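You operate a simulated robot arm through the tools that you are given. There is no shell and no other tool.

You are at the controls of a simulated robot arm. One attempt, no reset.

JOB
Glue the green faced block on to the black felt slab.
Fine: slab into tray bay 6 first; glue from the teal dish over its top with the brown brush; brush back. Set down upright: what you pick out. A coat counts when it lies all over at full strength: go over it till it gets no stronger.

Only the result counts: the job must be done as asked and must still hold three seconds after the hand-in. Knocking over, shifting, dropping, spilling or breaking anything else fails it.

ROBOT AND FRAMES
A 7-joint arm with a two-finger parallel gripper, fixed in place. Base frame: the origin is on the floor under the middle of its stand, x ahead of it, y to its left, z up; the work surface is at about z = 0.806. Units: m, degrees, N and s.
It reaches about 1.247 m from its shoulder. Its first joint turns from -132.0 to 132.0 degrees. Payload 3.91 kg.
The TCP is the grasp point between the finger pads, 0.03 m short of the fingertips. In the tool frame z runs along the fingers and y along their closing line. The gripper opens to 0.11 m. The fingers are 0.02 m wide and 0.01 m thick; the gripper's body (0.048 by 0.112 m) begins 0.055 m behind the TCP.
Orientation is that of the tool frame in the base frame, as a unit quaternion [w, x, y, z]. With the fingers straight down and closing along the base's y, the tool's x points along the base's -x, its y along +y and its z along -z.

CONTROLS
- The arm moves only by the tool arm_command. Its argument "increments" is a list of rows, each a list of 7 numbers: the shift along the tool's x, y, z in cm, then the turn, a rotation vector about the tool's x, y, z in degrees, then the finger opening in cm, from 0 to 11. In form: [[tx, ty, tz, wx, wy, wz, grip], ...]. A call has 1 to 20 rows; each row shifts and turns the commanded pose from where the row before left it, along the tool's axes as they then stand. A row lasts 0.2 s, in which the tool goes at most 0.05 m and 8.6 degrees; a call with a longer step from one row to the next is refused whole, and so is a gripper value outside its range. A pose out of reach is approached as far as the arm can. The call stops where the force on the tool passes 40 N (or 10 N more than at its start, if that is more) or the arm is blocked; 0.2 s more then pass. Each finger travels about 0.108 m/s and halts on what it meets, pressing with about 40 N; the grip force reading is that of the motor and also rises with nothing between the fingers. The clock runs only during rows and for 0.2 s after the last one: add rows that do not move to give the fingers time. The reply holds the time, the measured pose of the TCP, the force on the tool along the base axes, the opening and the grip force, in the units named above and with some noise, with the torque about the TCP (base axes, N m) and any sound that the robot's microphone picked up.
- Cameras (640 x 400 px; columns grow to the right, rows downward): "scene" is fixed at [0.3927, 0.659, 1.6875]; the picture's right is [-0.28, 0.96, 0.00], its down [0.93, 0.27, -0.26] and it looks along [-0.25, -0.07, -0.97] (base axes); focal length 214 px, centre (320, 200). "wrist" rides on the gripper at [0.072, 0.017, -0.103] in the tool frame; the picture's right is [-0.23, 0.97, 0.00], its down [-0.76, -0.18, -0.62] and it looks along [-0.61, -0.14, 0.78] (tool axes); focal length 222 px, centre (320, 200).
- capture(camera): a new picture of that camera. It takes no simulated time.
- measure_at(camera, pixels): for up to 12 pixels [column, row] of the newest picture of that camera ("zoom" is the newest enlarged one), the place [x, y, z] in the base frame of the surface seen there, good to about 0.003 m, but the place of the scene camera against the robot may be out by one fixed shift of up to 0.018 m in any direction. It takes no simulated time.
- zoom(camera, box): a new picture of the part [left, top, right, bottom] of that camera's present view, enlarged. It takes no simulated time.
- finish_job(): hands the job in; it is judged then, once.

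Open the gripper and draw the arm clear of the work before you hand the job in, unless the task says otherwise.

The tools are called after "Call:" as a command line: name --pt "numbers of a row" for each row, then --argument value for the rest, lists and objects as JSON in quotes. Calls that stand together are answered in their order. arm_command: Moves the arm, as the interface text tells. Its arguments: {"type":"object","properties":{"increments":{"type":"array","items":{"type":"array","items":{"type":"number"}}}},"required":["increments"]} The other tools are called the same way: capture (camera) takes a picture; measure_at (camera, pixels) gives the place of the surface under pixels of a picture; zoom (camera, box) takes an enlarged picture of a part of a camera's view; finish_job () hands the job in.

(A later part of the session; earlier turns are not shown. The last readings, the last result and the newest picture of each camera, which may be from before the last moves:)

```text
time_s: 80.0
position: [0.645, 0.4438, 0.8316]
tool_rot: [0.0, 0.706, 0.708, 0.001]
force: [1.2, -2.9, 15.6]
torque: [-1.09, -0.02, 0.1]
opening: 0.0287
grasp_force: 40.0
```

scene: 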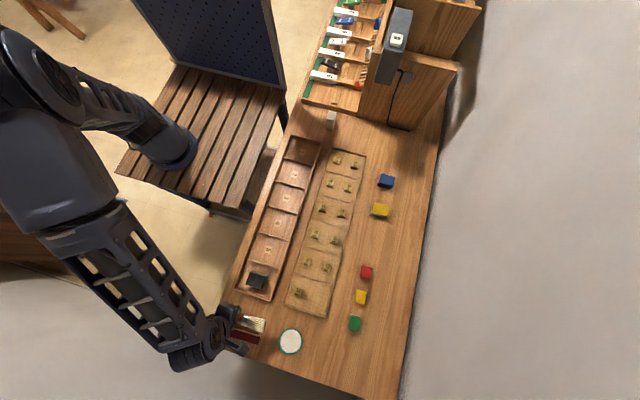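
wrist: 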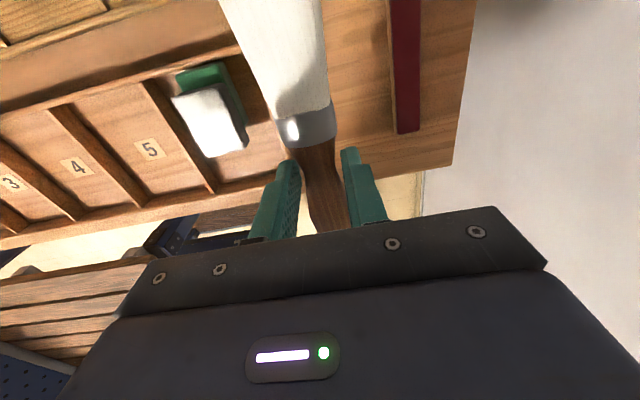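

The brush touches the table (15.6 N at the tail end). I back off 0.5 mm, open slowly, and rise.

Call:
arm_command --pt "0 0 -0.05 0 0 0 0.5" --pt "0 0 0 0 0 0 3.3" --pt "0 0 0 0 0 0 3.8" --pt "0 0 0 0 0 0 4.4" --pt "0 0 0 0 0 0 4.4" --pt "0 0 -1 0 0 0 4.4" --pt "0 0 -3 0 0 0 4.4" --pt "0 0 -4 0 0 0 4.4" --pt "0 0 -4 0 0 0 6" --pt "0 0 -3 0 0 0 6" --pt "0 0 0 0 0 0 6"

Call:
capture --camera "wrist"

Call:
zoom --camera "scene" --box '[200, 250, 320, 340]'

```text
time_s: 82.4
position: [0.6448, 0.4433, 0.9837]
tool_rot: [0.0, 0.707, 0.707, 0.0]
force: [0.1, -0.1, -0.6]
torque: [0.01, 0.02, 0.03]
opening: 0.0602
grasp_force: 0.1
```

```text
taken
```

wrist: 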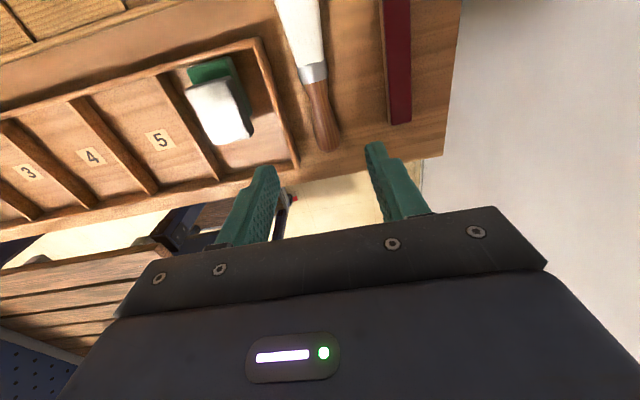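

```text
4.44 times, centred on (260, 295) of scene
```

zoom: 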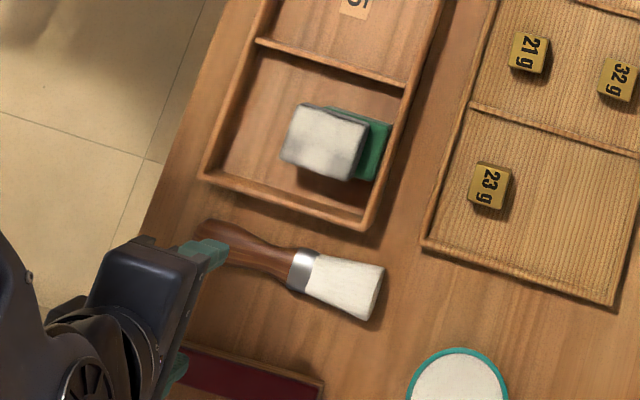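

The brush lies at home. Now I move above the black slab to measure it and the green slab below it.

Call:
arm_command --pt "0 -2.6 -0.5 0 0 0 7" --pt "0 -2.6 -0.5 0 0 0 7" --pt "0 -2.6 0 0 0 0 7" --pt "0 -2.6 0 0 0 0 7" --pt "0 0 0 0 0 0 7" --pt "0 0 0 0 0 0 7"

Call:
capture --camera "wrist"

Call:
zoom --camera "wrist" --box '[240, 30, 400, 170]'

```text
time_s: 83.8
position: [0.5399, 0.4433, 0.9938]
tool_rot: [0.0, 0.707, 0.707, 0.0]
force: [0.1, -0.3, -0.9]
torque: [-0.01, 0.02, 0.01]
opening: 0.0699
grasp_force: 0.0
```

```text
taken
```

wrist: 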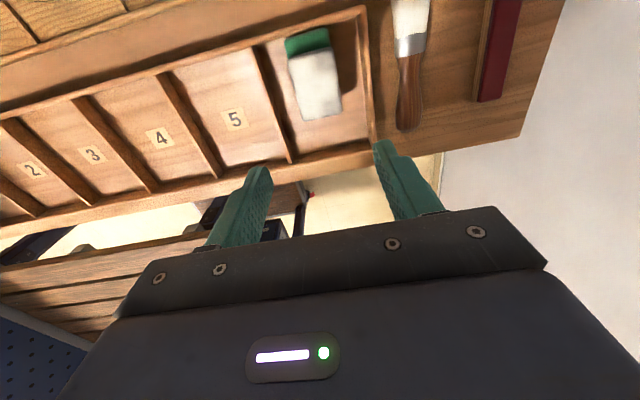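

```text
2.86 times, centred on (320, 100) of wrist
```

zoom: 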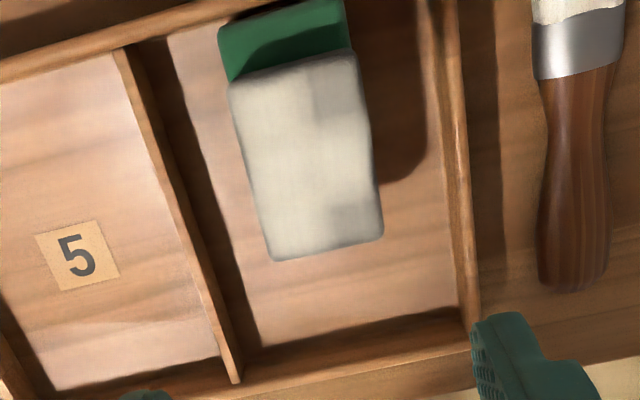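

Clear view: black slab's coated top at (305,160), green slab protruding at (285,30) in the zoom. I measure both and the bay's walls.

Call:
measure_at --camera "zoom" --pixels '[[238, 90], [352, 65], [375, 230], [275, 255], [305, 160], [228, 40], [338, 12], [345, 40], [235, 70], [400, 250], [250, 330], [455, 290]]'

Call:
measure_at --camera "wrist" --pixels '[[290, 40], [327, 33], [329, 45], [292, 52], [310, 38], [375, 135], [364, 20], [295, 158], [370, 143], [330, 135]]'

```text
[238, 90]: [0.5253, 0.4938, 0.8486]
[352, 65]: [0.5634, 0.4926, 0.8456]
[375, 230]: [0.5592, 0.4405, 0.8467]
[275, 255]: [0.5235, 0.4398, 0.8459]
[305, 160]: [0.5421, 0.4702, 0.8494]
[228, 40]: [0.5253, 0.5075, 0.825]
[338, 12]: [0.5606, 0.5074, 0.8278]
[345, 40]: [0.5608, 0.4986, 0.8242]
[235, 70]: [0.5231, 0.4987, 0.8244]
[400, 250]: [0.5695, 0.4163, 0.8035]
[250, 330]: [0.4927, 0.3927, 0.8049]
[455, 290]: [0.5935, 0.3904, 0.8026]
```

```text
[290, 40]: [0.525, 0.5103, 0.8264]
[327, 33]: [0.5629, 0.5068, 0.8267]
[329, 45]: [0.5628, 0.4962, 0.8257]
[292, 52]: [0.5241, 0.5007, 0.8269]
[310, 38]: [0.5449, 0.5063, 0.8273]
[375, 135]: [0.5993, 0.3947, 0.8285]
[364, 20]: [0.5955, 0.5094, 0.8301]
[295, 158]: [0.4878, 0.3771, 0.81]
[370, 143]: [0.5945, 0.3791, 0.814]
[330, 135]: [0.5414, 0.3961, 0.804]
```

Green slab top is z≈0.8255 and black's 0.847, each about 0.022 thick; black centre near (0.5415, 0.466). I descend with open fingers along x to just above, then check.

Call:
arm_command --pt "1.15 0.1 3 0 0 0 7" --pt "1.15 0.05 3 0 0 0 7" --pt "0 0 3 0 0 0 7" --pt "0 0 2 0 0 0 7" --pt "0 0 0 0 0 0 7" --pt "0 0 0 0 0 0 7"

Call:
capture --camera "wrist"

Call:
zoom --camera "wrist" --box '[220, 60, 420, 220]'

```text
time_s: 85.2
position: [0.5429, 0.4667, 0.8827]
tool_rot: [0.0, 0.707, 0.707, -0.001]
force: [0.5, -0.2, -0.4]
torque: [0.0, 0.0, 0.01]
opening: 0.07
grasp_force: 0.1
```

```text
taken
```

wrist: 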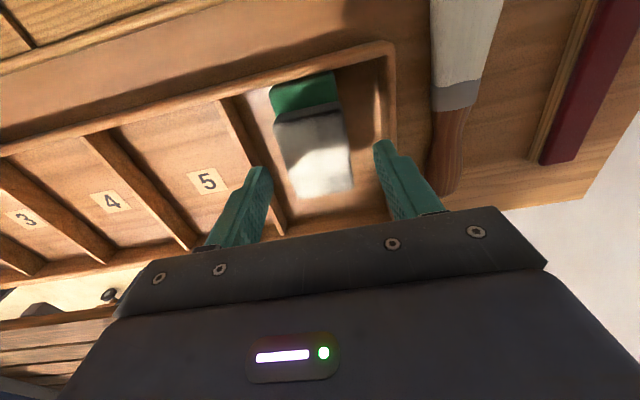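

```text
2.50 times, centred on (320, 140) of wrist
```

zoom: 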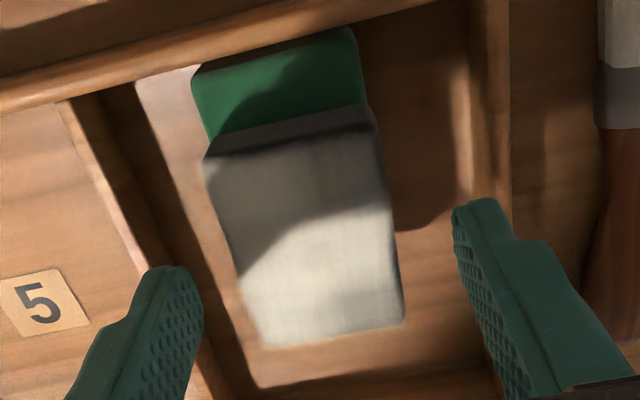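

The slab lies between the fingers. I measure its top's corners once more at this range.

Call:
measure_at --camera "zoom" --pixels '[[212, 170], [372, 135], [395, 315], [268, 335], [310, 240], [205, 130], [355, 95], [190, 300], [465, 225]]'

```text
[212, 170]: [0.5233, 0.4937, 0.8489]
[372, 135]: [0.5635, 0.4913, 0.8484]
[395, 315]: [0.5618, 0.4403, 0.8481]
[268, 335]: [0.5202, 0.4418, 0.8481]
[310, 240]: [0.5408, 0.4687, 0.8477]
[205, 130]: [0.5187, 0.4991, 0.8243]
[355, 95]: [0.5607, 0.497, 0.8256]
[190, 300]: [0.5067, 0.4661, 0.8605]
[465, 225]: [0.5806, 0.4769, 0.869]
```

Centred within 1–2 mm. I lower to TCP z≈0.858 (tips just above the green slab's top) and close on the black slab only.

Call:
arm_command --pt "0 0 1.2 0 0 0 7" --pt "0 0 0.8 0 0 0 7" --pt "0 0 0.4 0 0 0 7" --pt "0 0 0 0 0 0 7" --pt "0 0 0 0 0 0 7"

Call:
capture --camera "wrist"

Call:
zoom --camera "wrist" --box '[220, 60, 420, 220]'

```text
time_s: 86.4
position: [0.5414, 0.4661, 0.8577]
tool_rot: [-0.001, 0.708, 0.707, 0.0]
force: [0.4, -0.8, 0.0]
torque: [0.01, 0.02, -0.01]
opening: 0.0699
grasp_force: 0.0
```

```text
taken
```

wrist: 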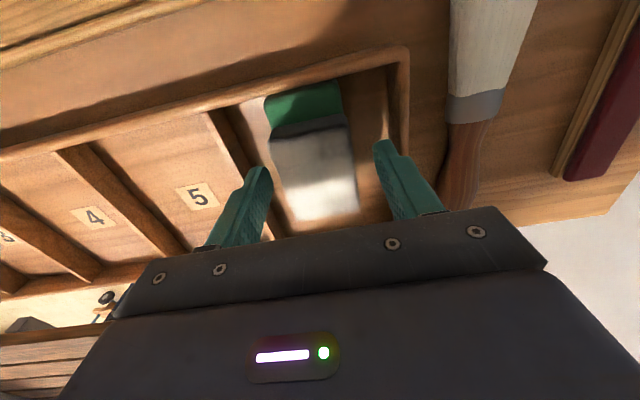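

```text
2.50 times, centred on (320, 140) of wrist
```

zoom: 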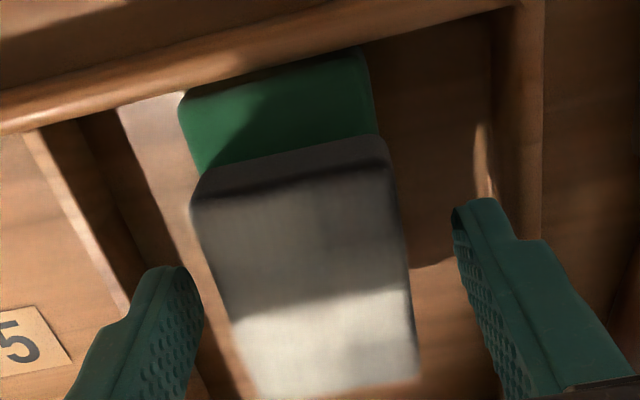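

Heights look right (tips at about 0.828). I close on the black slab.

Call:
arm_command --pt "0 0 0 0 0 0 6" --pt "0 0 0 0 0 0 5" --pt "0 0 0 0 0 0 4" --pt "0 0 0 0 0 0 3" --pt "0 0 0 0 0 0 2" --pt "0 0 0 0 0 0 2"

Call:
arm_command --pt "0 0 -0.3 0 0 0 2" --pt "0 0 -0.7 0 0 0 2" --pt "0 0 -1 0 0 0 2" --pt "0 0 -1 0 0 0 2" --pt "0 0 0 0 0 0 2"

Call:
capture --camera "wrist"

Call:
zoom --camera "wrist" --box '[220, 60, 420, 220]'

```text
time_s: 87.8
position: [0.5418, 0.4665, 0.858]
tool_rot: [0.0, 0.707, 0.707, 0.0]
force: [0.3, -0.3, 0.4]
torque: [0.0, 0.03, 0.01]
opening: 0.0442
grasp_force: 39.9
```

```text
time_s: 89.0
position: [0.5421, 0.4675, 0.8889]
tool_rot: [-0.001, 0.707, 0.707, 0.0]
force: [0.6, -0.8, 0.7]
torque: [-0.04, -0.02, 0.01]
opening: 0.0444
grasp_force: 40.3
```

```text
taken
```

wrist: 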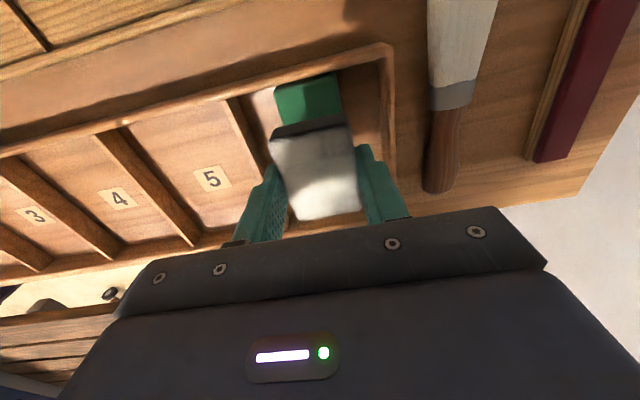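

```text
2.50 times, centred on (320, 140) of wrist
```

zoom: 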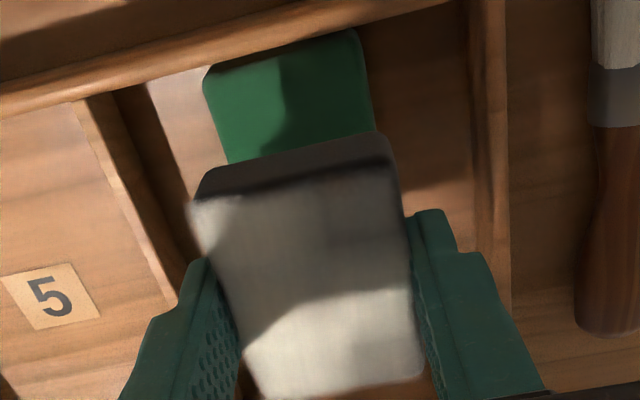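

Only the black slab rises (opening 0.044). I shift it 5.15 cm toward -y, over the free floor of bay 6, and lower toward the floor.

Call:
arm_command --pt "-1.7 0 0 0 0 0 2" --pt "-1.7 0 0 0 0 0 2" --pt "-1.75 0 0 0 0 0 2" --pt "0 0 0 0 0 0 2" --pt "0 0 1.5 0 0 0 2" --pt "0 0 1.5 0 0 0 2" --pt "0 0 1.2 0 0 0 2" --pt "0 0 0 0 0 0 2" --pt "0 0 0 0 0 0 2"

Call:
capture --camera "wrist"

Call:
zoom --camera "wrist" --box '[220, 60, 420, 220]'

```text
time_s: 91.0
position: [0.544, 0.4166, 0.8452]
tool_rot: [0.0, 0.707, 0.707, -0.001]
force: [0.1, 0.0, -0.4]
torque: [0.01, 0.02, 0.01]
opening: 0.0446
grasp_force: 39.9
```

```text
taken
```

wrist: 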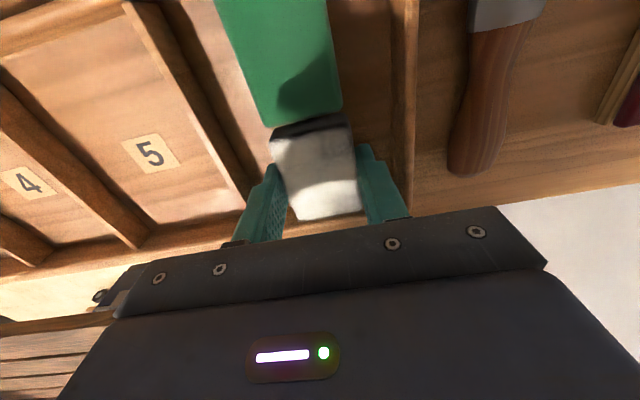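

```text
2.50 times, centred on (320, 140) of wrist
```

zoom: 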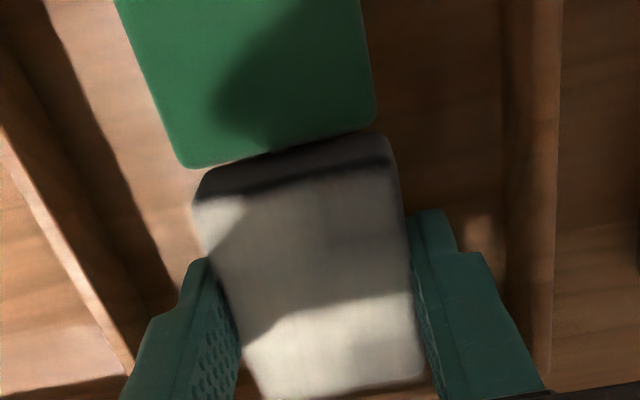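

The slab passes just clear of the green one. I shift 3 mm further to -y and lower in small steps to contact with the floor.

Call:
arm_command --pt "-0.3 0 0 0 0 0 2" --pt "0 0 0.3 0 0 0 2" --pt "0 0 0.3 0 0 0 2" --pt "0 0 0.1 0 0 0 2" --pt "0 0 0 0 0 0 2"

```text
time_s: 92.2
position: [0.5402, 0.4118, 0.8386]
tool_rot: [0.0, 0.707, 0.708, 0.0]
force: [0.1, -0.3, -0.5]
torque: [0.01, -0.02, -0.02]
opening: 0.0446
grasp_force: 39.8
```

Free so far at z 0.8386; I continue in 1 mm steps.

Call:
arm_command --pt "0 0 0.1 0 0 0 2" --pt "0 0 0.1 0 0 0 2" --pt "0 0 0 0 0 0 2"

```text
time_s: 93.0
position: [0.5418, 0.4131, 0.8359]
tool_rot: [0.0, 0.707, 0.707, 0.001]
force: [-1.0, 0.4, -0.5]
torque: [-0.02, 0.01, -0.01]
opening: 0.0446
grasp_force: 39.9
```

Still free at 0.836; 1 mm more steps.

Call:
arm_command --pt "0 0 0.1 0 0 0 2" --pt "0 0 0 0 0 0 2"

```text
time_s: 93.6
position: [0.5412, 0.4128, 0.8348]
tool_rot: [0.001, 0.707, 0.707, 0.0]
force: [-0.4, 1.0, 3.2]
torque: [-0.01, 0.05, 0.02]
opening: 0.0443
grasp_force: 40.0
```

Contact (3.2 N). I release by opening to 6.2 cm and rise.

Call:
arm_command --pt "0 0 0 0 0 0 5" --pt "0 0 0 0 0 0 5.6" --pt "0 0 0 0 0 0 6.2" --pt "0 0 0 0 0 0 6.2" --pt "0 0 -1 0 0 0 6.2" --pt "0 0 -3 0 0 0 6.2" --pt "0 0 -4 0 0 0 6.2" --pt "0 0 -4 0 0 0 6.2" --pt "0 0 -3 0 0 0 6.2" --pt "0 0 0 0 0 0 6.2"

Call:
capture --camera "wrist"

Call:
zoom --camera "wrist" --box '[220, 0, 420, 160]'

Call:
zoom --camera "scene" --box '[230, 255, 290, 300]'

```text
time_s: 95.8
position: [0.543, 0.4122, 0.9887]
tool_rot: [0.0, 0.707, 0.707, 0.0]
force: [0.7, -0.5, 0.0]
torque: [0.0, 0.0, 0.01]
opening: 0.062
grasp_force: 0.2
```

```text
taken
```

wrist: 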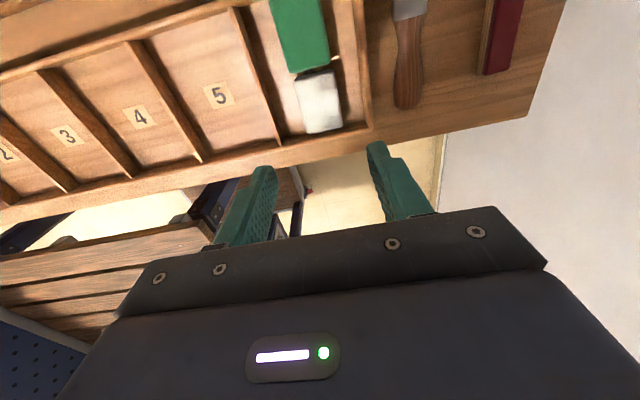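

```text
2.50 times, centred on (320, 80) of wrist
```

zoom: 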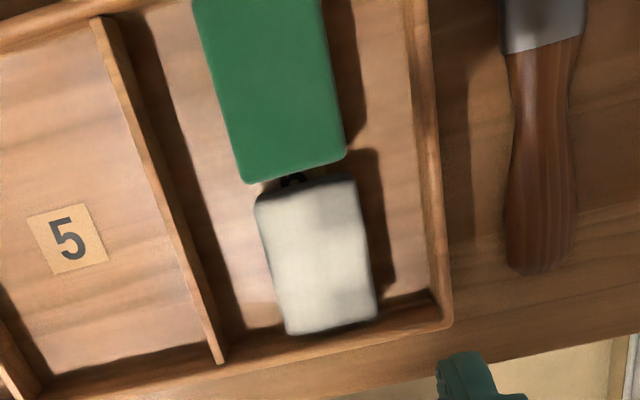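

```text
8.89 times, centred on (260, 278) of scene
```

zoom: 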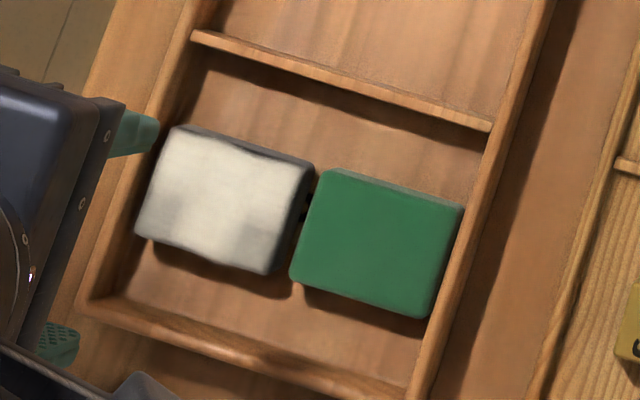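

Both slabs now rest separately in bay 6. I measure the green slab to pick it up for return to its original spot.

Call:
measure_at --camera "zoom" --pixels '[[332, 178], [455, 210], [425, 308], [297, 275], [378, 242], [175, 135], [305, 170], [265, 265], [143, 232], [225, 200]]'

Call:
measure_at --camera "wrist" --pixels '[[278, 5], [320, 5], [291, 68], [327, 60], [305, 35], [297, 80], [335, 75], [306, 130], [342, 123], [318, 102]]'

```text
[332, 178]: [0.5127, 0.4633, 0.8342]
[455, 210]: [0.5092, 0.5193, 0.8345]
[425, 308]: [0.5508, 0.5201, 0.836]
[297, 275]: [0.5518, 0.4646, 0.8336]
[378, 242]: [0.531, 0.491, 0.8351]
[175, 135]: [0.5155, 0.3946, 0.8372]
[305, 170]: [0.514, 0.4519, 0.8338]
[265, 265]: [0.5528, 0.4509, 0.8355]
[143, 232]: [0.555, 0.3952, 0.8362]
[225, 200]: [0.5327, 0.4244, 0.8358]
```

```text
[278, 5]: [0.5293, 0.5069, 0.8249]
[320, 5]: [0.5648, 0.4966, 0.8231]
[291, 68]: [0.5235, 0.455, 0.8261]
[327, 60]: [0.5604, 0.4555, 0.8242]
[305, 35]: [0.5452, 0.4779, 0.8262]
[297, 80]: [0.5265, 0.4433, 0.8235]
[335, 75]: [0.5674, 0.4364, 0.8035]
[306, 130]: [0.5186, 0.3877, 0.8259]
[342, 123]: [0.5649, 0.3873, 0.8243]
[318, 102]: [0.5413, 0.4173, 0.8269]
```

Green centre is about (0.541, 0.485). I descend over it with the fingers along x at 6.2 cm, pausing at z 0.86 to check.

Call:
arm_command --pt "2.4 -0.1 0 0 0 0 6.2" --pt "2.4 0 0 0 0 0 6.2" --pt "2.5 0 2 0 0 0 6.2" --pt "0 0 3.5 0 0 0 6.2" --pt "0 0 3.5 0 0 0 6.2" --pt "0 0 2.5 0 0 0 6.2" --pt "0 0 1.4 0 0 0 6.2" --pt "0 0 0 0 0 0 6.2" --pt "0 0 0 0 0 0 6.2"

Call:
capture --camera "wrist"

Call:
zoom --camera "wrist" --box '[220, 60, 420, 220]'

```text
time_s: 97.8
position: [0.5414, 0.4861, 0.8563]
tool_rot: [0.0, 0.707, 0.707, 0.0]
force: [-0.6, 0.6, 0.6]
torque: [0.0, -0.02, -0.01]
opening: 0.062
grasp_force: 0.0
```

```text
taken
```

wrist: 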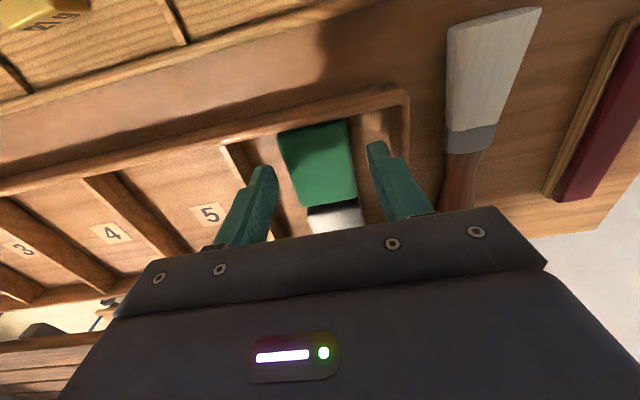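

```text
2.50 times, centred on (320, 140) of wrist
```

zoom: 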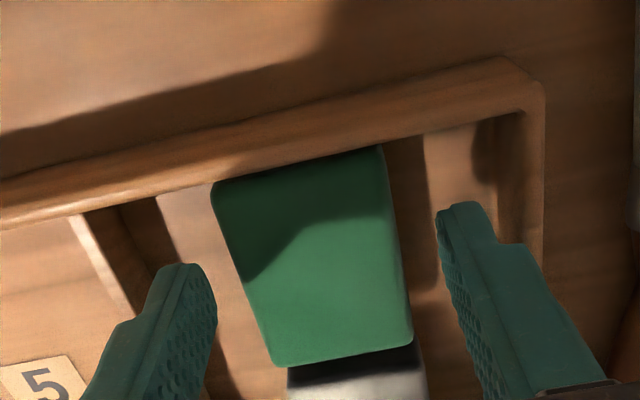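

The green slab sits centred between the fingers. I measure it relative to the TCP before gripping.

Call:
measure_at --camera "zoom" --pixels '[[220, 190], [378, 155], [405, 335], [278, 358], [315, 260], [205, 290], [445, 225], [400, 245], [240, 265]]'

```text
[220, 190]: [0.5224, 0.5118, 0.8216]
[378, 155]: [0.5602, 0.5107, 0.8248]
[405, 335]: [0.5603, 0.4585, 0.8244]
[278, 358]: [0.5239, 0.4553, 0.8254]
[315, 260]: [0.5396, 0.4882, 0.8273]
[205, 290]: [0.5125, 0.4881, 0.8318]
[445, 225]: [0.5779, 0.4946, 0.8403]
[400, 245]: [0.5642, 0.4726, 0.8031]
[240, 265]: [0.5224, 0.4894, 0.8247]
```

Green centre relative to TCP about (0, -0.002). I lower 1.9 cm, close, and lift.

Call:
arm_command --pt "-0.1 0 1 0 0 0 6.2" --pt "0 0 0.6 0 0 0 6.2" --pt "0 0 0.3 0 0 0 6.2" --pt "0 0 0 0 0 0 6.2" --pt "0 0 0 0 0 0 5" --pt "0 0 0 0 0 0 4" --pt "0 0 0 0 0 0 3" --pt "0 0 0 0 0 0 2" --pt "0 0 0 0 0 0 2" --pt "0 0 0 0 0 0 2"

Call:
capture --camera "wrist"

```text
time_s: 100.0
position: [0.5415, 0.4854, 0.838]
tool_rot: [0.0, 0.707, 0.707, 0.0]
force: [-0.3, -0.6, -1.0]
torque: [0.0, -0.02, 0.0]
opening: 0.0444
grasp_force: 40.1
```

```text
taken
```

wrist: 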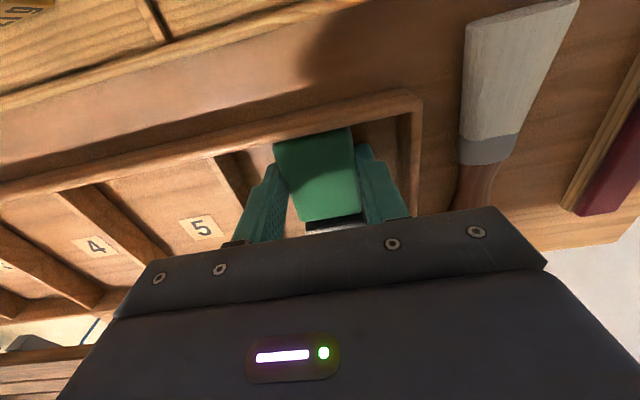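

Held (0.0444). I lift it straight out of the bay and carry it high toward its original spot (0.2815, 0.835).

Call:
arm_command --pt "0 0 -0.5 0 0 0 2" --pt "0 0 -1.5 0 0 0 2" --pt "0 0 -4 0 0 0 2" --pt "0 0 -4 0 0 0 2" --pt "0 0 -4 0 0 0 2" --pt "0 0 -2 0 0 0 2" --pt "0 0 0 0 0 0 2"

Call:
arm_command --pt "3.18 -2.364 0 0 0 0 2" --pt "3.18 -2.364 0 0 0 0 2" --pt "3.18 -2.364 0 0 0 0 2" --pt "3.18 -2.364 0 0 0 0 2" --pt "3.18 -2.364 0 0 0 0 2" --pt "3.18 -2.364 0 0 0 0 2" --pt "3.18 -2.364 0 0 0 0 2" --pt "3.18 -2.364 0 0 0 0 2" --pt "3.18 -2.364 0 0 0 0 2" --pt "3.18 -2.364 0 0 0 0 2" --pt "3.18 -2.364 0 0 0 0 2" --pt "0 0 0 0 0 0 2" --pt "0 0 0 0 0 0 2"

Call:
capture --camera "wrist"

Call:
capture --camera "scene"

```text
time_s: 101.6
position: [0.5403, 0.4823, 1.0005]
tool_rot: [-0.001, 0.707, 0.707, 0.0]
force: [0.7, 0.3, -0.3]
torque: [0.02, -0.03, 0.02]
opening: 0.0443
grasp_force: 40.2
```

```text
time_s: 104.4
position: [0.2813, 0.8336, 0.996]
tool_rot: [0.0, 0.707, 0.707, -0.001]
force: [-0.2, -0.9, 0.2]
torque: [0.03, 0.0, -0.02]
opening: 0.0441
grasp_force: 40.2
```

```text
taken
```

wrist: 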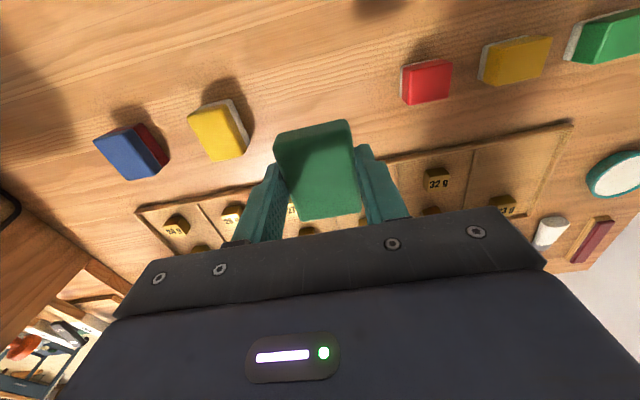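

```text
taken
```

scene: 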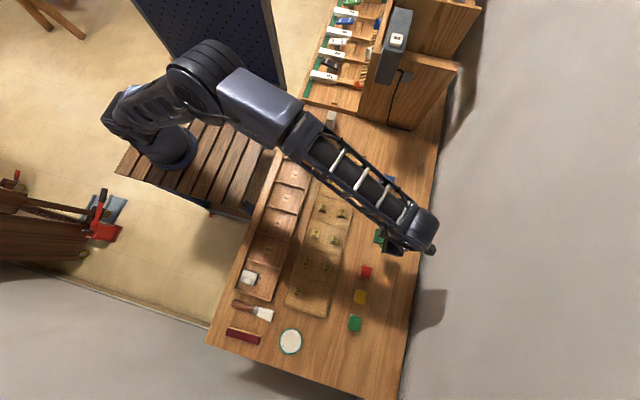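

In place above the empty spot. I lower to z≈0.837 and then by small steps to the table.

Call:
arm_command --pt "0.1 0 4 0 0 0 2" --pt "0 0 4 0 0 0 2" --pt "0 0 4 0 0 0 2" --pt "0 0 2.4 0 0 0 2" --pt "0 0 1.2 0 0 0 2" --pt "0 0 0.2 0 0 0 2" --pt "0 0 0 0 0 0 2" --pt "0 0 0 0 0 0 2"

Call:
arm_command --pt "0 0 0.15 0 0 0 2" --pt "0 0 0.1 0 0 0 2" --pt "0 0 0 0 0 0 2"

```text
time_s: 106.2
position: [0.2813, 0.8335, 0.8394]
tool_rot: [0.0, 0.707, 0.707, 0.001]
force: [-1.2, 0.3, 0.3]
torque: [0.01, -0.03, 0.03]
opening: 0.0442
grasp_force: 40.1
```

```text
time_s: 107.0
position: [0.2807, 0.8342, 0.8374]
tool_rot: [0.0, 0.707, 0.707, -0.001]
force: [-1.3, 0.1, 0.3]
torque: [0.0, -0.03, -0.01]
opening: 0.0444
grasp_force: 39.9
```

Still free at 0.837; I go on lowering, 1–1.5 mm per step, watching force.

Call:
arm_command --pt "0 0 0.15 0 0 0 2" --pt "0 0 0.15 0 0 0 2" --pt "0 0 0 0 0 0 2"

Call:
arm_command --pt "0 0 0.1 0 0 0 2" --pt "0 0 0 0 0 0 2"

```text
time_s: 107.8
position: [0.279, 0.8343, 0.8353]
tool_rot: [0.0, 0.707, 0.707, -0.001]
force: [-0.5, -0.3, -0.2]
torque: [-0.01, 0.03, 0.02]
opening: 0.0444
grasp_force: 39.6
```

```text
time_s: 108.4
position: [0.281, 0.8344, 0.833]
tool_rot: [0.0, 0.708, 0.707, 0.0]
force: [-0.2, -0.5, -0.7]
torque: [-0.01, 0.0, -0.01]
opening: 0.0444
grasp_force: 40.1
```

Free at 0.833; two more 1 mm steps.

Call:
arm_command --pt "0 0 0.1 0 0 0 2" --pt "0 0 0 0 0 0 2"

```text
time_s: 109.0
position: [0.2811, 0.8359, 0.8335]
tool_rot: [0.001, 0.707, 0.707, -0.001]
force: [-0.4, -0.4, -0.1]
torque: [-0.02, -0.02, -0.01]
opening: 0.0443
grasp_force: 39.9
```

Free still; another 1 mm.

Call:
arm_command --pt "0 0 0.1 0 0 0 2" --pt "0 0 0 0 0 0 2"

```text
time_s: 109.6
position: [0.2808, 0.8346, 0.832]
tool_rot: [-0.001, 0.706, 0.708, 0.0]
force: [-1.7, -2.6, 11.2]
torque: [-0.26, 0.03, 0.04]
opening: 0.0443
grasp_force: 39.6
```

Contact (11 N). I release, rise 16 cm, and move off toward -y so the scene camera can see the spot.

Call:
arm_command --pt "0 0 0 0 0 0 5" --pt "0 0 0 0 0 0 5.6" --pt "0 0 0 0 0 0 6.4" --pt "0 0 0 0 0 0 6.4" --pt "0 0 -1 0 0 0 6.4" --pt "0 0 -3 0 0 0 6.4" --pt "0 0 -4 0 0 0 6.4" --pt "0 0 -4 0 0 0 6.4" --pt "0 0 -4 0 0 0 6.4" --pt "-4 0 -2 0 0 0 6.4" --pt "-4.5 0 0 0 0 0 6.4" --pt "-4.5 0 0 0 0 0 6.4" --pt "-4.5 0 0 0 0 0 6.4" --pt "-4.5 0 0 0 0 0 6.4" --pt "-4.5 0 0 0 0 0 6.4" --pt "0 0 0 0 0 0 6.4"

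Call:
zoom --camera "scene" --box '[350, 225, 400, 256]'

Call:
capture --camera "scene"

```text
time_s: 113.0
position: [0.2805, 0.5683, 1.0096]
tool_rot: [0.0, 0.707, 0.708, 0.0]
force: [0.3, 0.7, -0.7]
torque: [-0.03, -0.02, 0.01]
opening: 0.0643
grasp_force: 0.0
```

```text
12.80 times, centred on (375, 240) of scene
```

zoom: 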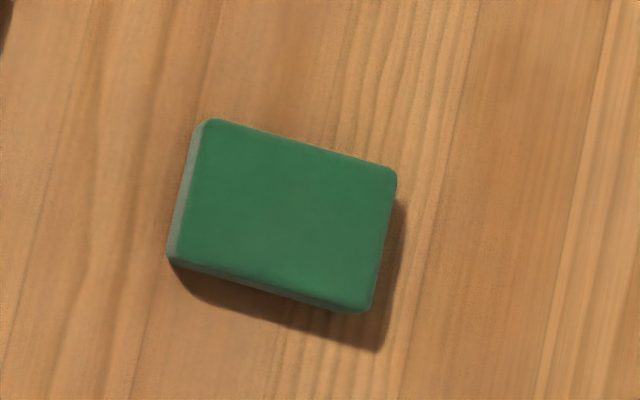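

```text
taken
```

scene: 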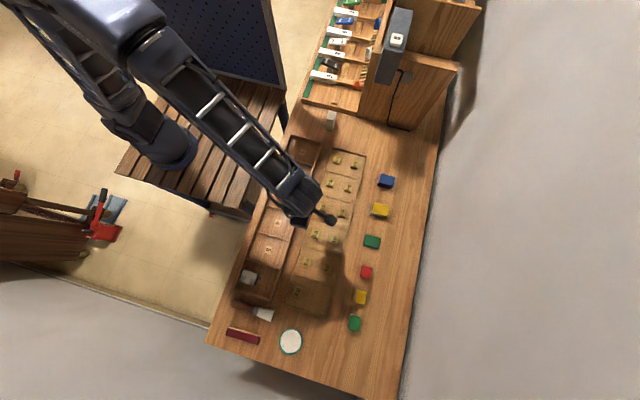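

The green slab is back with its left edge at (195,128)–(168,258), within about 2 mm of the original picture. Now I check the coat on the black slab in bay 6.

Call:
zoom --camera "scene" --box '[232, 264, 264, 288]'

Call:
zoom --camera "scene" --box '[335, 305, 375, 335]'

Call:
zoom --camera "scene" --box '[200, 290, 320, 360]'

```text
16.00 times, centred on (248, 276) of scene
```

zoom: 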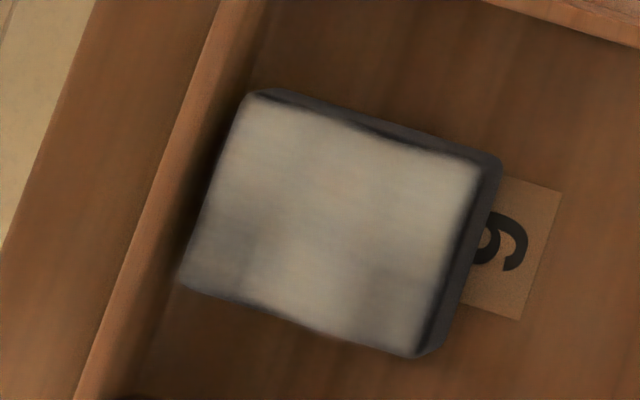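

```text
13.33 times, centred on (355, 320) of scene
```

zoom: 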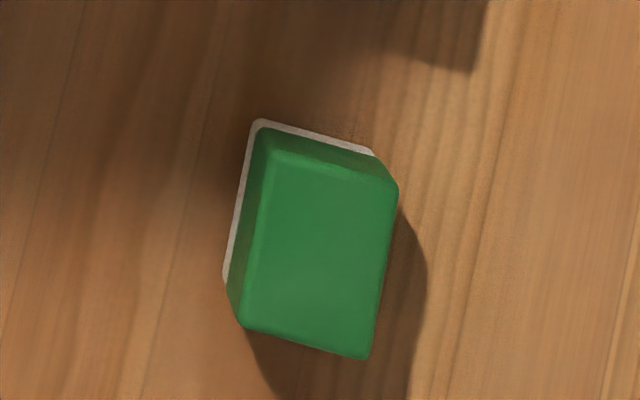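

```text
5.33 times, centred on (260, 325) of scene
```

zoom: 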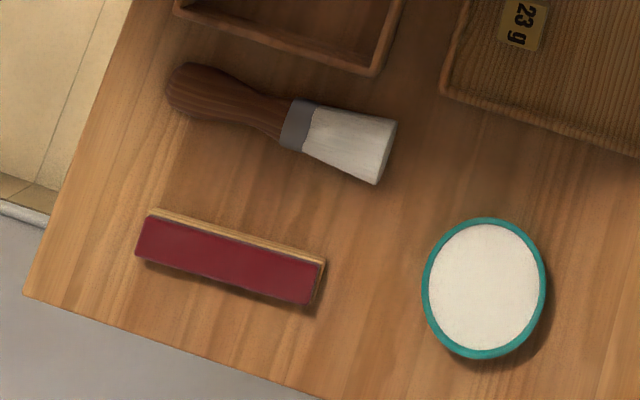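

The coat is weaker at two patches on the +x side and along the edges. I fetch the brush again: move above its handle.

Call:
arm_command --pt "-1.24 3.64 0.2 0 0 0 4.4" --pt "-1.24 3.64 0.2 0 0 0 4.4" --pt "-1.24 3.64 0.2 0 0 0 4.4" --pt "-1.24 3.64 0.2 0 0 0 4.4" --pt "-1.24 3.64 0.2 0 0 0 4.4" --pt "-1.24 3.64 0.2 0 0 0 4.4" --pt "-1.24 3.64 0.2 0 0 0 4.4" --pt "-1.24 3.64 0.2 0 0 0 4.4" --pt "-1.24 3.64 0.2 0 0 0 4.4" --pt "-1.24 3.64 0.2 0 0 0 4.4" --pt "0 0 0 0 0 0 4.4" --pt "0 0 0 0 0 0 4.4"

Call:
capture --camera "wrist"

Call:
zoom --camera "wrist" --box '[250, 0, 410, 160]'

```text
time_s: 115.6
position: [0.6449, 0.4461, 0.9906]
tool_rot: [0.0, 0.707, 0.707, 0.0]
force: [0.2, -0.3, 0.7]
torque: [0.01, -0.01, 0.02]
opening: 0.0442
grasp_force: 0.1
```

```text
taken
```

wrist: 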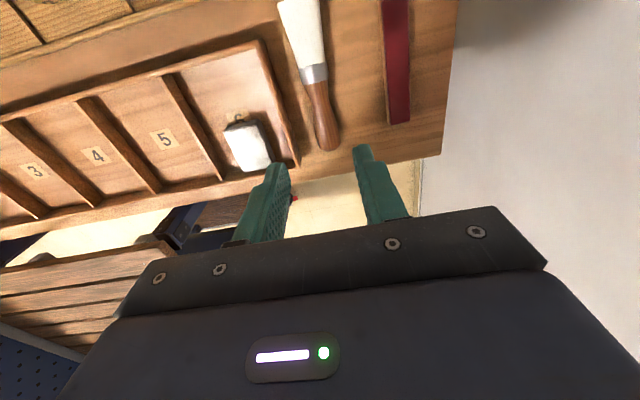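

```text
2.50 times, centred on (330, 80) of wrist
```

zoom: 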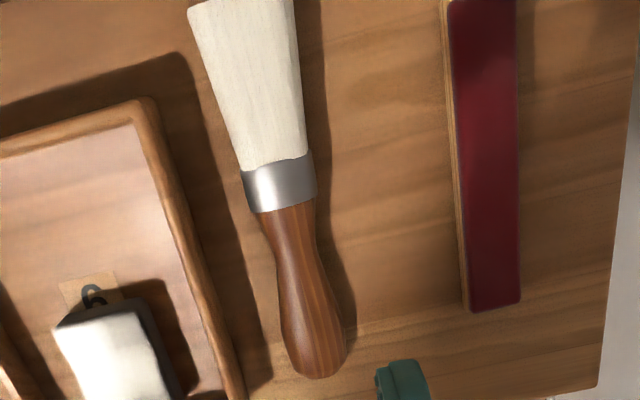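

I check the brush's present place before gripping.

Call:
measure_at --camera "zoom" --pixels '[[315, 370], [310, 325], [297, 260], [290, 225], [280, 185], [255, 100], [245, 10], [250, 190], [313, 180]]'

```text
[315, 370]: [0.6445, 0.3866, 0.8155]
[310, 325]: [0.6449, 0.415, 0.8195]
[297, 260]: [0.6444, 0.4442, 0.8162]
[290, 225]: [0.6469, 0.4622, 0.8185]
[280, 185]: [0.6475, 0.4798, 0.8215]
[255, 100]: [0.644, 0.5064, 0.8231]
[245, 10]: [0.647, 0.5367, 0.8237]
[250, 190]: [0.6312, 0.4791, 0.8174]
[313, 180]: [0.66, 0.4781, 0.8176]
```

The brush is exactly where it was (x≈0.645). I descend to TCP z≈0.831 and grip it.

Call:
arm_command --pt "-0.1 0 4 0 0 0 4.4" --pt "0 0 4 0 0 0 4.4" --pt "0 0 4 0 0 0 4.4" --pt "0 0 2 0 0 0 4.4" --pt "0 0 1.2 0 0 0 4.4" --pt "0 0 0.4 0 0 0 4.4" --pt "0 0 0 0 0 0 4.4" --pt "0 0 0 0 0 0 4.4"

Call:
capture --camera "wrist"

```text
time_s: 117.4
position: [0.6452, 0.4456, 0.8359]
tool_rot: [-0.001, 0.708, 0.707, 0.0]
force: [-0.4, -0.3, 0.6]
torque: [0.0, 0.0, -0.03]
opening: 0.0444
grasp_force: 0.1
```

```text
taken
```

wrist: 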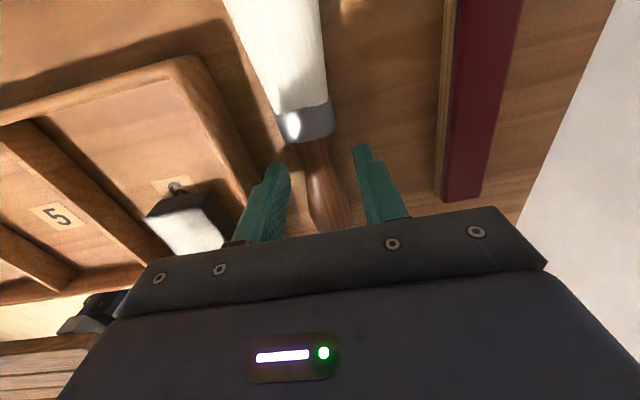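

The handle is between the fingers as before; I go 5 mm lower, grip and lift 12 cm.

Call:
arm_command --pt "-0.1 0 0.35 0 0 0 4.4" --pt "0 0 0.15 0 0 0 4.4" --pt "0 0 0 0 0 0 4.4" --pt "0 0 0 0 0 0 3.4" --pt "0 0 0 0 0 0 2.4" --pt "0 0 0 0 0 0 1.4" --pt "0 0 0 0 0 0 0.5" --pt "0 0 0 0 0 0 0.5"

Call:
arm_command --pt "0 0 -0.5 0 0 0 0.5" --pt "0 0 -1.5 0 0 0 0.5" --pt "0 0 -4 0 0 0 0.5" --pt "0 0 -4 0 0 0 0.5" --pt "0 0 -4 0 0 0 0.5" --pt "0 0 0 0 0 0 0.5" --pt "0 0 0 0 0 0 0.5"

Call:
capture --camera "wrist"

Call:
zoom --camera "scene" --box '[200, 270, 320, 360]'

```text
time_s: 119.2
position: [0.6454, 0.4437, 0.8315]
tool_rot: [0.0, 0.707, 0.708, 0.0]
force: [-0.4, 0.4, -0.1]
torque: [-0.02, 0.0, 0.01]
opening: 0.0289
grasp_force: 40.1
```

```text
time_s: 120.8
position: [0.6448, 0.4464, 0.9699]
tool_rot: [0.0, 0.706, 0.708, 0.0]
force: [0.6, 0.5, -0.6]
torque: [-0.01, 0.04, 0.0]
opening: 0.0286
grasp_force: 40.6
```

```text
taken
```

wrist: 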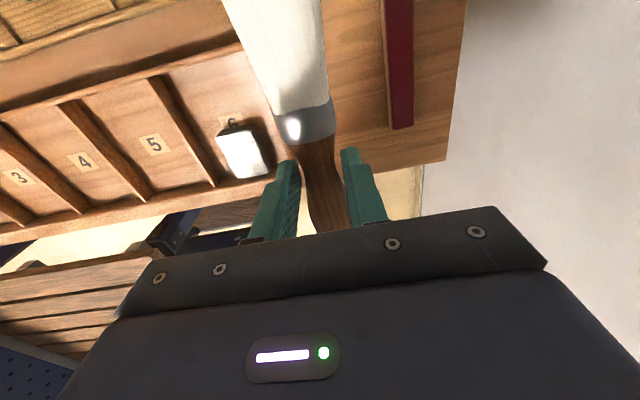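

```text
4.44 times, centred on (260, 315) of scene
```

zoom: 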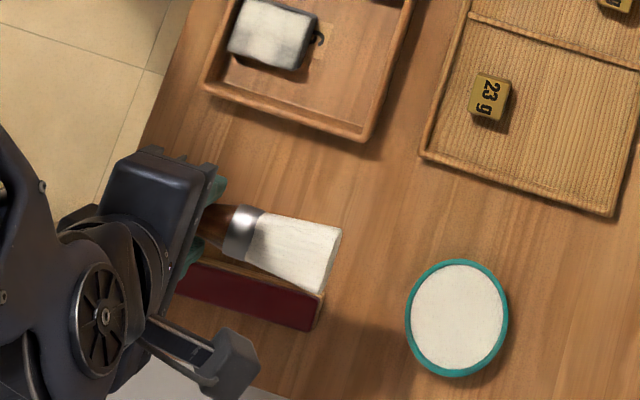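

Brush in hand. I tilt it by 25° again and go above the dish.

Call:
arm_command --pt "0 0 0 0 -5 0 0.5" --pt "0 0 0 0 -5 0 0.5" --pt "0 0 0 0 -5 0 0.5" --pt "0 0 0 0 -5 0 0.5" --pt "0 0 0 0 -5 0 0.5" --pt "0 0 0 0 0 0 0.5" --pt "2.06 1.08 -1.07 0 0 0 0.5" --pt "2.06 1.08 -1.07 0 0 0 0.5" --pt "2.06 1.08 -1.07 0 0 0 0.5" --pt "2.06 1.08 -1.07 0 0 0 0.5" --pt "2.06 1.08 -1.07 0 0 0 0.5" --pt "0 0 0 0 0 0 0.5" --pt "0 0 0 0 0 0 0.5"

```text
time_s: 123.6
position: [0.7005, 0.5602, 0.9762]
tool_rot: [0.152, 0.69, 0.691, -0.153]
force: [1.1, 0.5, -1.1]
torque: [-0.01, -0.01, -0.01]
opening: 0.0289
grasp_force: 39.9
```

Above the dish at (0.7005, 0.560, 0.976). I lower to just above the glue, then dip in small steps.

Call:
arm_command --pt "0.845 0 1.813 0 0 0 0.5" --pt "0.845 0 1.813 0 0 0 0.5" --pt "0.845 -0.15 1.813 0 0 0 0.5" --pt "0.845 0 1.813 0 0 0 0.5" --pt "0.085 0 0.181 0 0 0 0.5" --pt "0.085 0 0.181 0 0 0 0.5" --pt "0.085 0 0.181 0 0 0 0.5" --pt "0 0 0 0 0 0 0.5"

Call:
zoom --camera "scene" --box '[260, 310, 320, 355]'

```text
time_s: 125.4
position: [0.6972, 0.5606, 0.8899]
tool_rot: [0.153, 0.69, 0.691, -0.153]
force: [0.2, 0.7, -0.8]
torque: [-0.05, 0.0, 0.01]
opening: 0.0288
grasp_force: 40.0
```

```text
8.89 times, centred on (290, 332) of scene
```

zoom: 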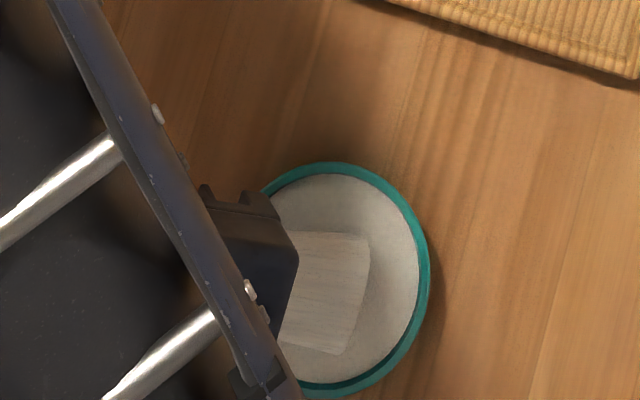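

The tip is just over the glue. I go 4 mm lower into it, hold a moment, and lift out again.

Call:
arm_command --pt "0.085 0 0.181 0 0 0 0.5" --pt "0.085 0 0.181 0 0 0 0.5" --pt "0.042 0 0.0906 0 0 0 0.5" --pt "0 0 0 0 0 0 0.5" --pt "0 0 0 0 0 0 0.5"

Call:
zoom --camera "scene" --box '[260, 310, 320, 355]'

```text
time_s: 126.6
position: [0.6968, 0.5601, 0.8852]
tool_rot: [0.153, 0.69, 0.691, -0.152]
force: [1.1, -1.0, 14.4]
torque: [1.0, -0.03, -0.07]
opening: 0.0288
grasp_force: 40.3
```

```text
8.89 times, centred on (290, 332) of scene
```

zoom: 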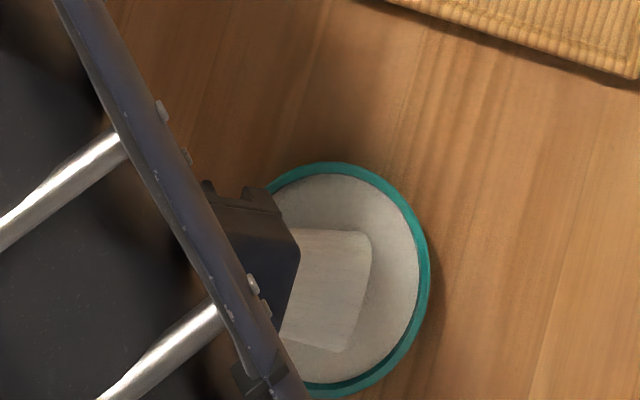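

Loaded again (14 N contact). I lift straight out and carry the brush over to the black slab, TCP (0.542, 0.335, 0.945).

Call:
arm_command --pt "-0.211 0 -0.453 0 0 0 0.5" --pt "-0.423 0 -0.906 0 0 0 0.5" --pt "-0.634 0 -1.36 0 0 0 0.5" --pt "-0.845 0 -1.813 0 0 0 0.5" --pt "-0.845 0 -1.813 0 0 0 0.5" --pt "-0.845 0 -1.813 0 0 0 0.5" --pt "0 0 0 0 0 0 0.5" --pt "-2.39 -1.93 1.53 0 0 0 0.5" --pt "-2.39 -1.93 1.53 0 0 0 0.5" --pt "-2.39 -1.93 1.53 0 0 0 0.5" --pt "-2.39 -1.93 1.53 0 0 0 0.5" --pt "-2.39 -1.93 1.53 0 0 0 0.5" --pt "-2.39 -1.93 1.53 0 0 0 0.5" --pt "-2.39 -1.93 1.53 0 0 0 0.5" --pt "-2.39 -1.93 1.53 0 0 0 0.5" --pt "0 0 0 0 0 0 0.5" --pt "0 0 0 0 0 0 0.5"

Call:
zoom --camera "scene" --box '[220, 250, 290, 302]'

```text
time_s: 130.2
position: [0.5426, 0.3361, 0.943]
tool_rot: [0.154, 0.69, 0.691, -0.153]
force: [1.1, 0.6, 0.2]
torque: [-0.03, 0.0, 0.02]
opening: 0.0291
grasp_force: 39.7
```

```text
7.69 times, centred on (255, 276) of scene
```

zoom: 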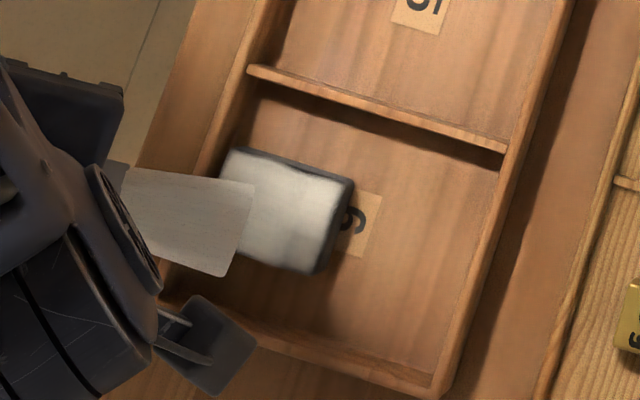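

The brush is over the slab's middle. I lower 4.6 cm and feel for contact.

Call:
arm_command --pt "0.845 0 1.813 0 0 0 0.5" --pt "0.845 0 1.813 0 0 0 0.5" --pt "0.169 0 0.363 0 0 0 0.5" --pt "0.085 0 0.181 0 0 0 0.5" --pt "0 0 0 0 0 0 0.5" --pt "0 0 0 0 0 0 0.5"

```text
time_s: 131.6
position: [0.5438, 0.3357, 0.8983]
tool_rot: [0.153, 0.691, 0.69, -0.153]
force: [-0.6, -0.7, -1.2]
torque: [-0.03, -0.01, 0.0]
opening: 0.0289
grasp_force: 40.2
```

No contact at 0.898; I lower 3 mm in 1 mm steps.

Call:
arm_command --pt "0.042 0 0.0906 0 0 0 0.5" --pt "0.042 0 0.0906 0 0 0 0.5" --pt "0 0 0 0 0 0 0.5"

Call:
arm_command --pt "0.042 0 0.0906 0 0 0 0.5" --pt "0 0 0 0 0 0 0.5"

```text
time_s: 132.4
position: [0.5431, 0.3357, 0.8959]
tool_rot: [0.153, 0.691, 0.69, -0.153]
force: [0.1, 0.1, 0.1]
torque: [0.01, 0.0, 0.01]
opening: 0.0288
grasp_force: 39.6
```

```text
time_s: 133.0
position: [0.544, 0.3342, 0.8949]
tool_rot: [0.153, 0.69, 0.69, -0.153]
force: [0.0, -0.2, -0.5]
torque: [-0.02, -0.03, 0.01]
opening: 0.0286
grasp_force: 39.7
```

Still free at 0.895; one more millimetre.

Call:
arm_command --pt "0.042 0 0.0906 0 0 0 0.5" --pt "0 0 0 0 0 0 0.5"

```text
time_s: 133.6
position: [0.5437, 0.3361, 0.894]
tool_rot: [0.153, 0.69, 0.691, -0.153]
force: [0.2, -0.8, -0.4]
torque: [0.0, -0.01, 0.04]
opening: 0.0286
grasp_force: 39.8
```

Still free; another millimetre.

Call:
arm_command --pt "0.042 0 0.0906 0 0 0 0.5" --pt "0 0 0 0 0 0 0.5"

```text
time_s: 134.2
position: [0.5433, 0.3354, 0.8953]
tool_rot: [0.153, 0.69, 0.69, -0.153]
force: [0.4, -1.2, 6.3]
torque: [0.48, 0.0, 0.0]
opening: 0.029
grasp_force: 39.5
```

Contact 6.3 N. I ease up 0.3 mm and push +y 3 cm to see whether the slab slides or the brush does.

Call:
arm_command --pt "-0.013 0 -0.027 0 0 0 0.5" --pt "0 0 0 0 0 0 0.5" --pt "0.453 0 -0.2113 0 0 0 0.5" --pt "0.453 0 -0.2113 0 0 0 0.5" --pt "0.453 0 -0.2113 0 0 0 0.5" --pt "0.453 0 -0.2113 0 0 0 0.5"

Call:
zoom --camera "scene" --box '[220, 250, 290, 302]'

```text
time_s: 135.6
position: [0.5434, 0.355, 0.8936]
tool_rot: [0.153, 0.69, 0.69, -0.153]
force: [-0.3, -0.4, 2.9]
torque: [0.19, 0.04, 0.01]
opening: 0.0285
grasp_force: 39.9
```

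```text
7.69 times, centred on (255, 276) of scene
```

zoom: 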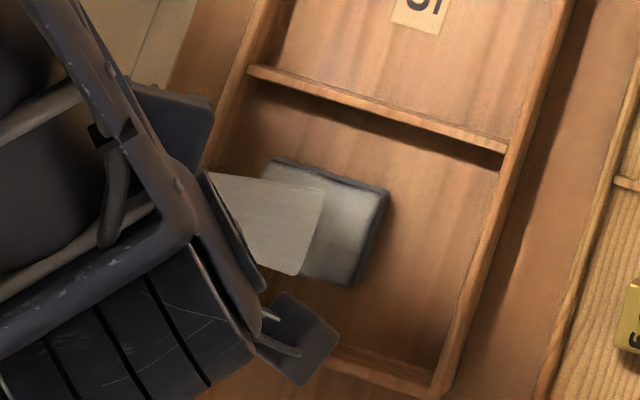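

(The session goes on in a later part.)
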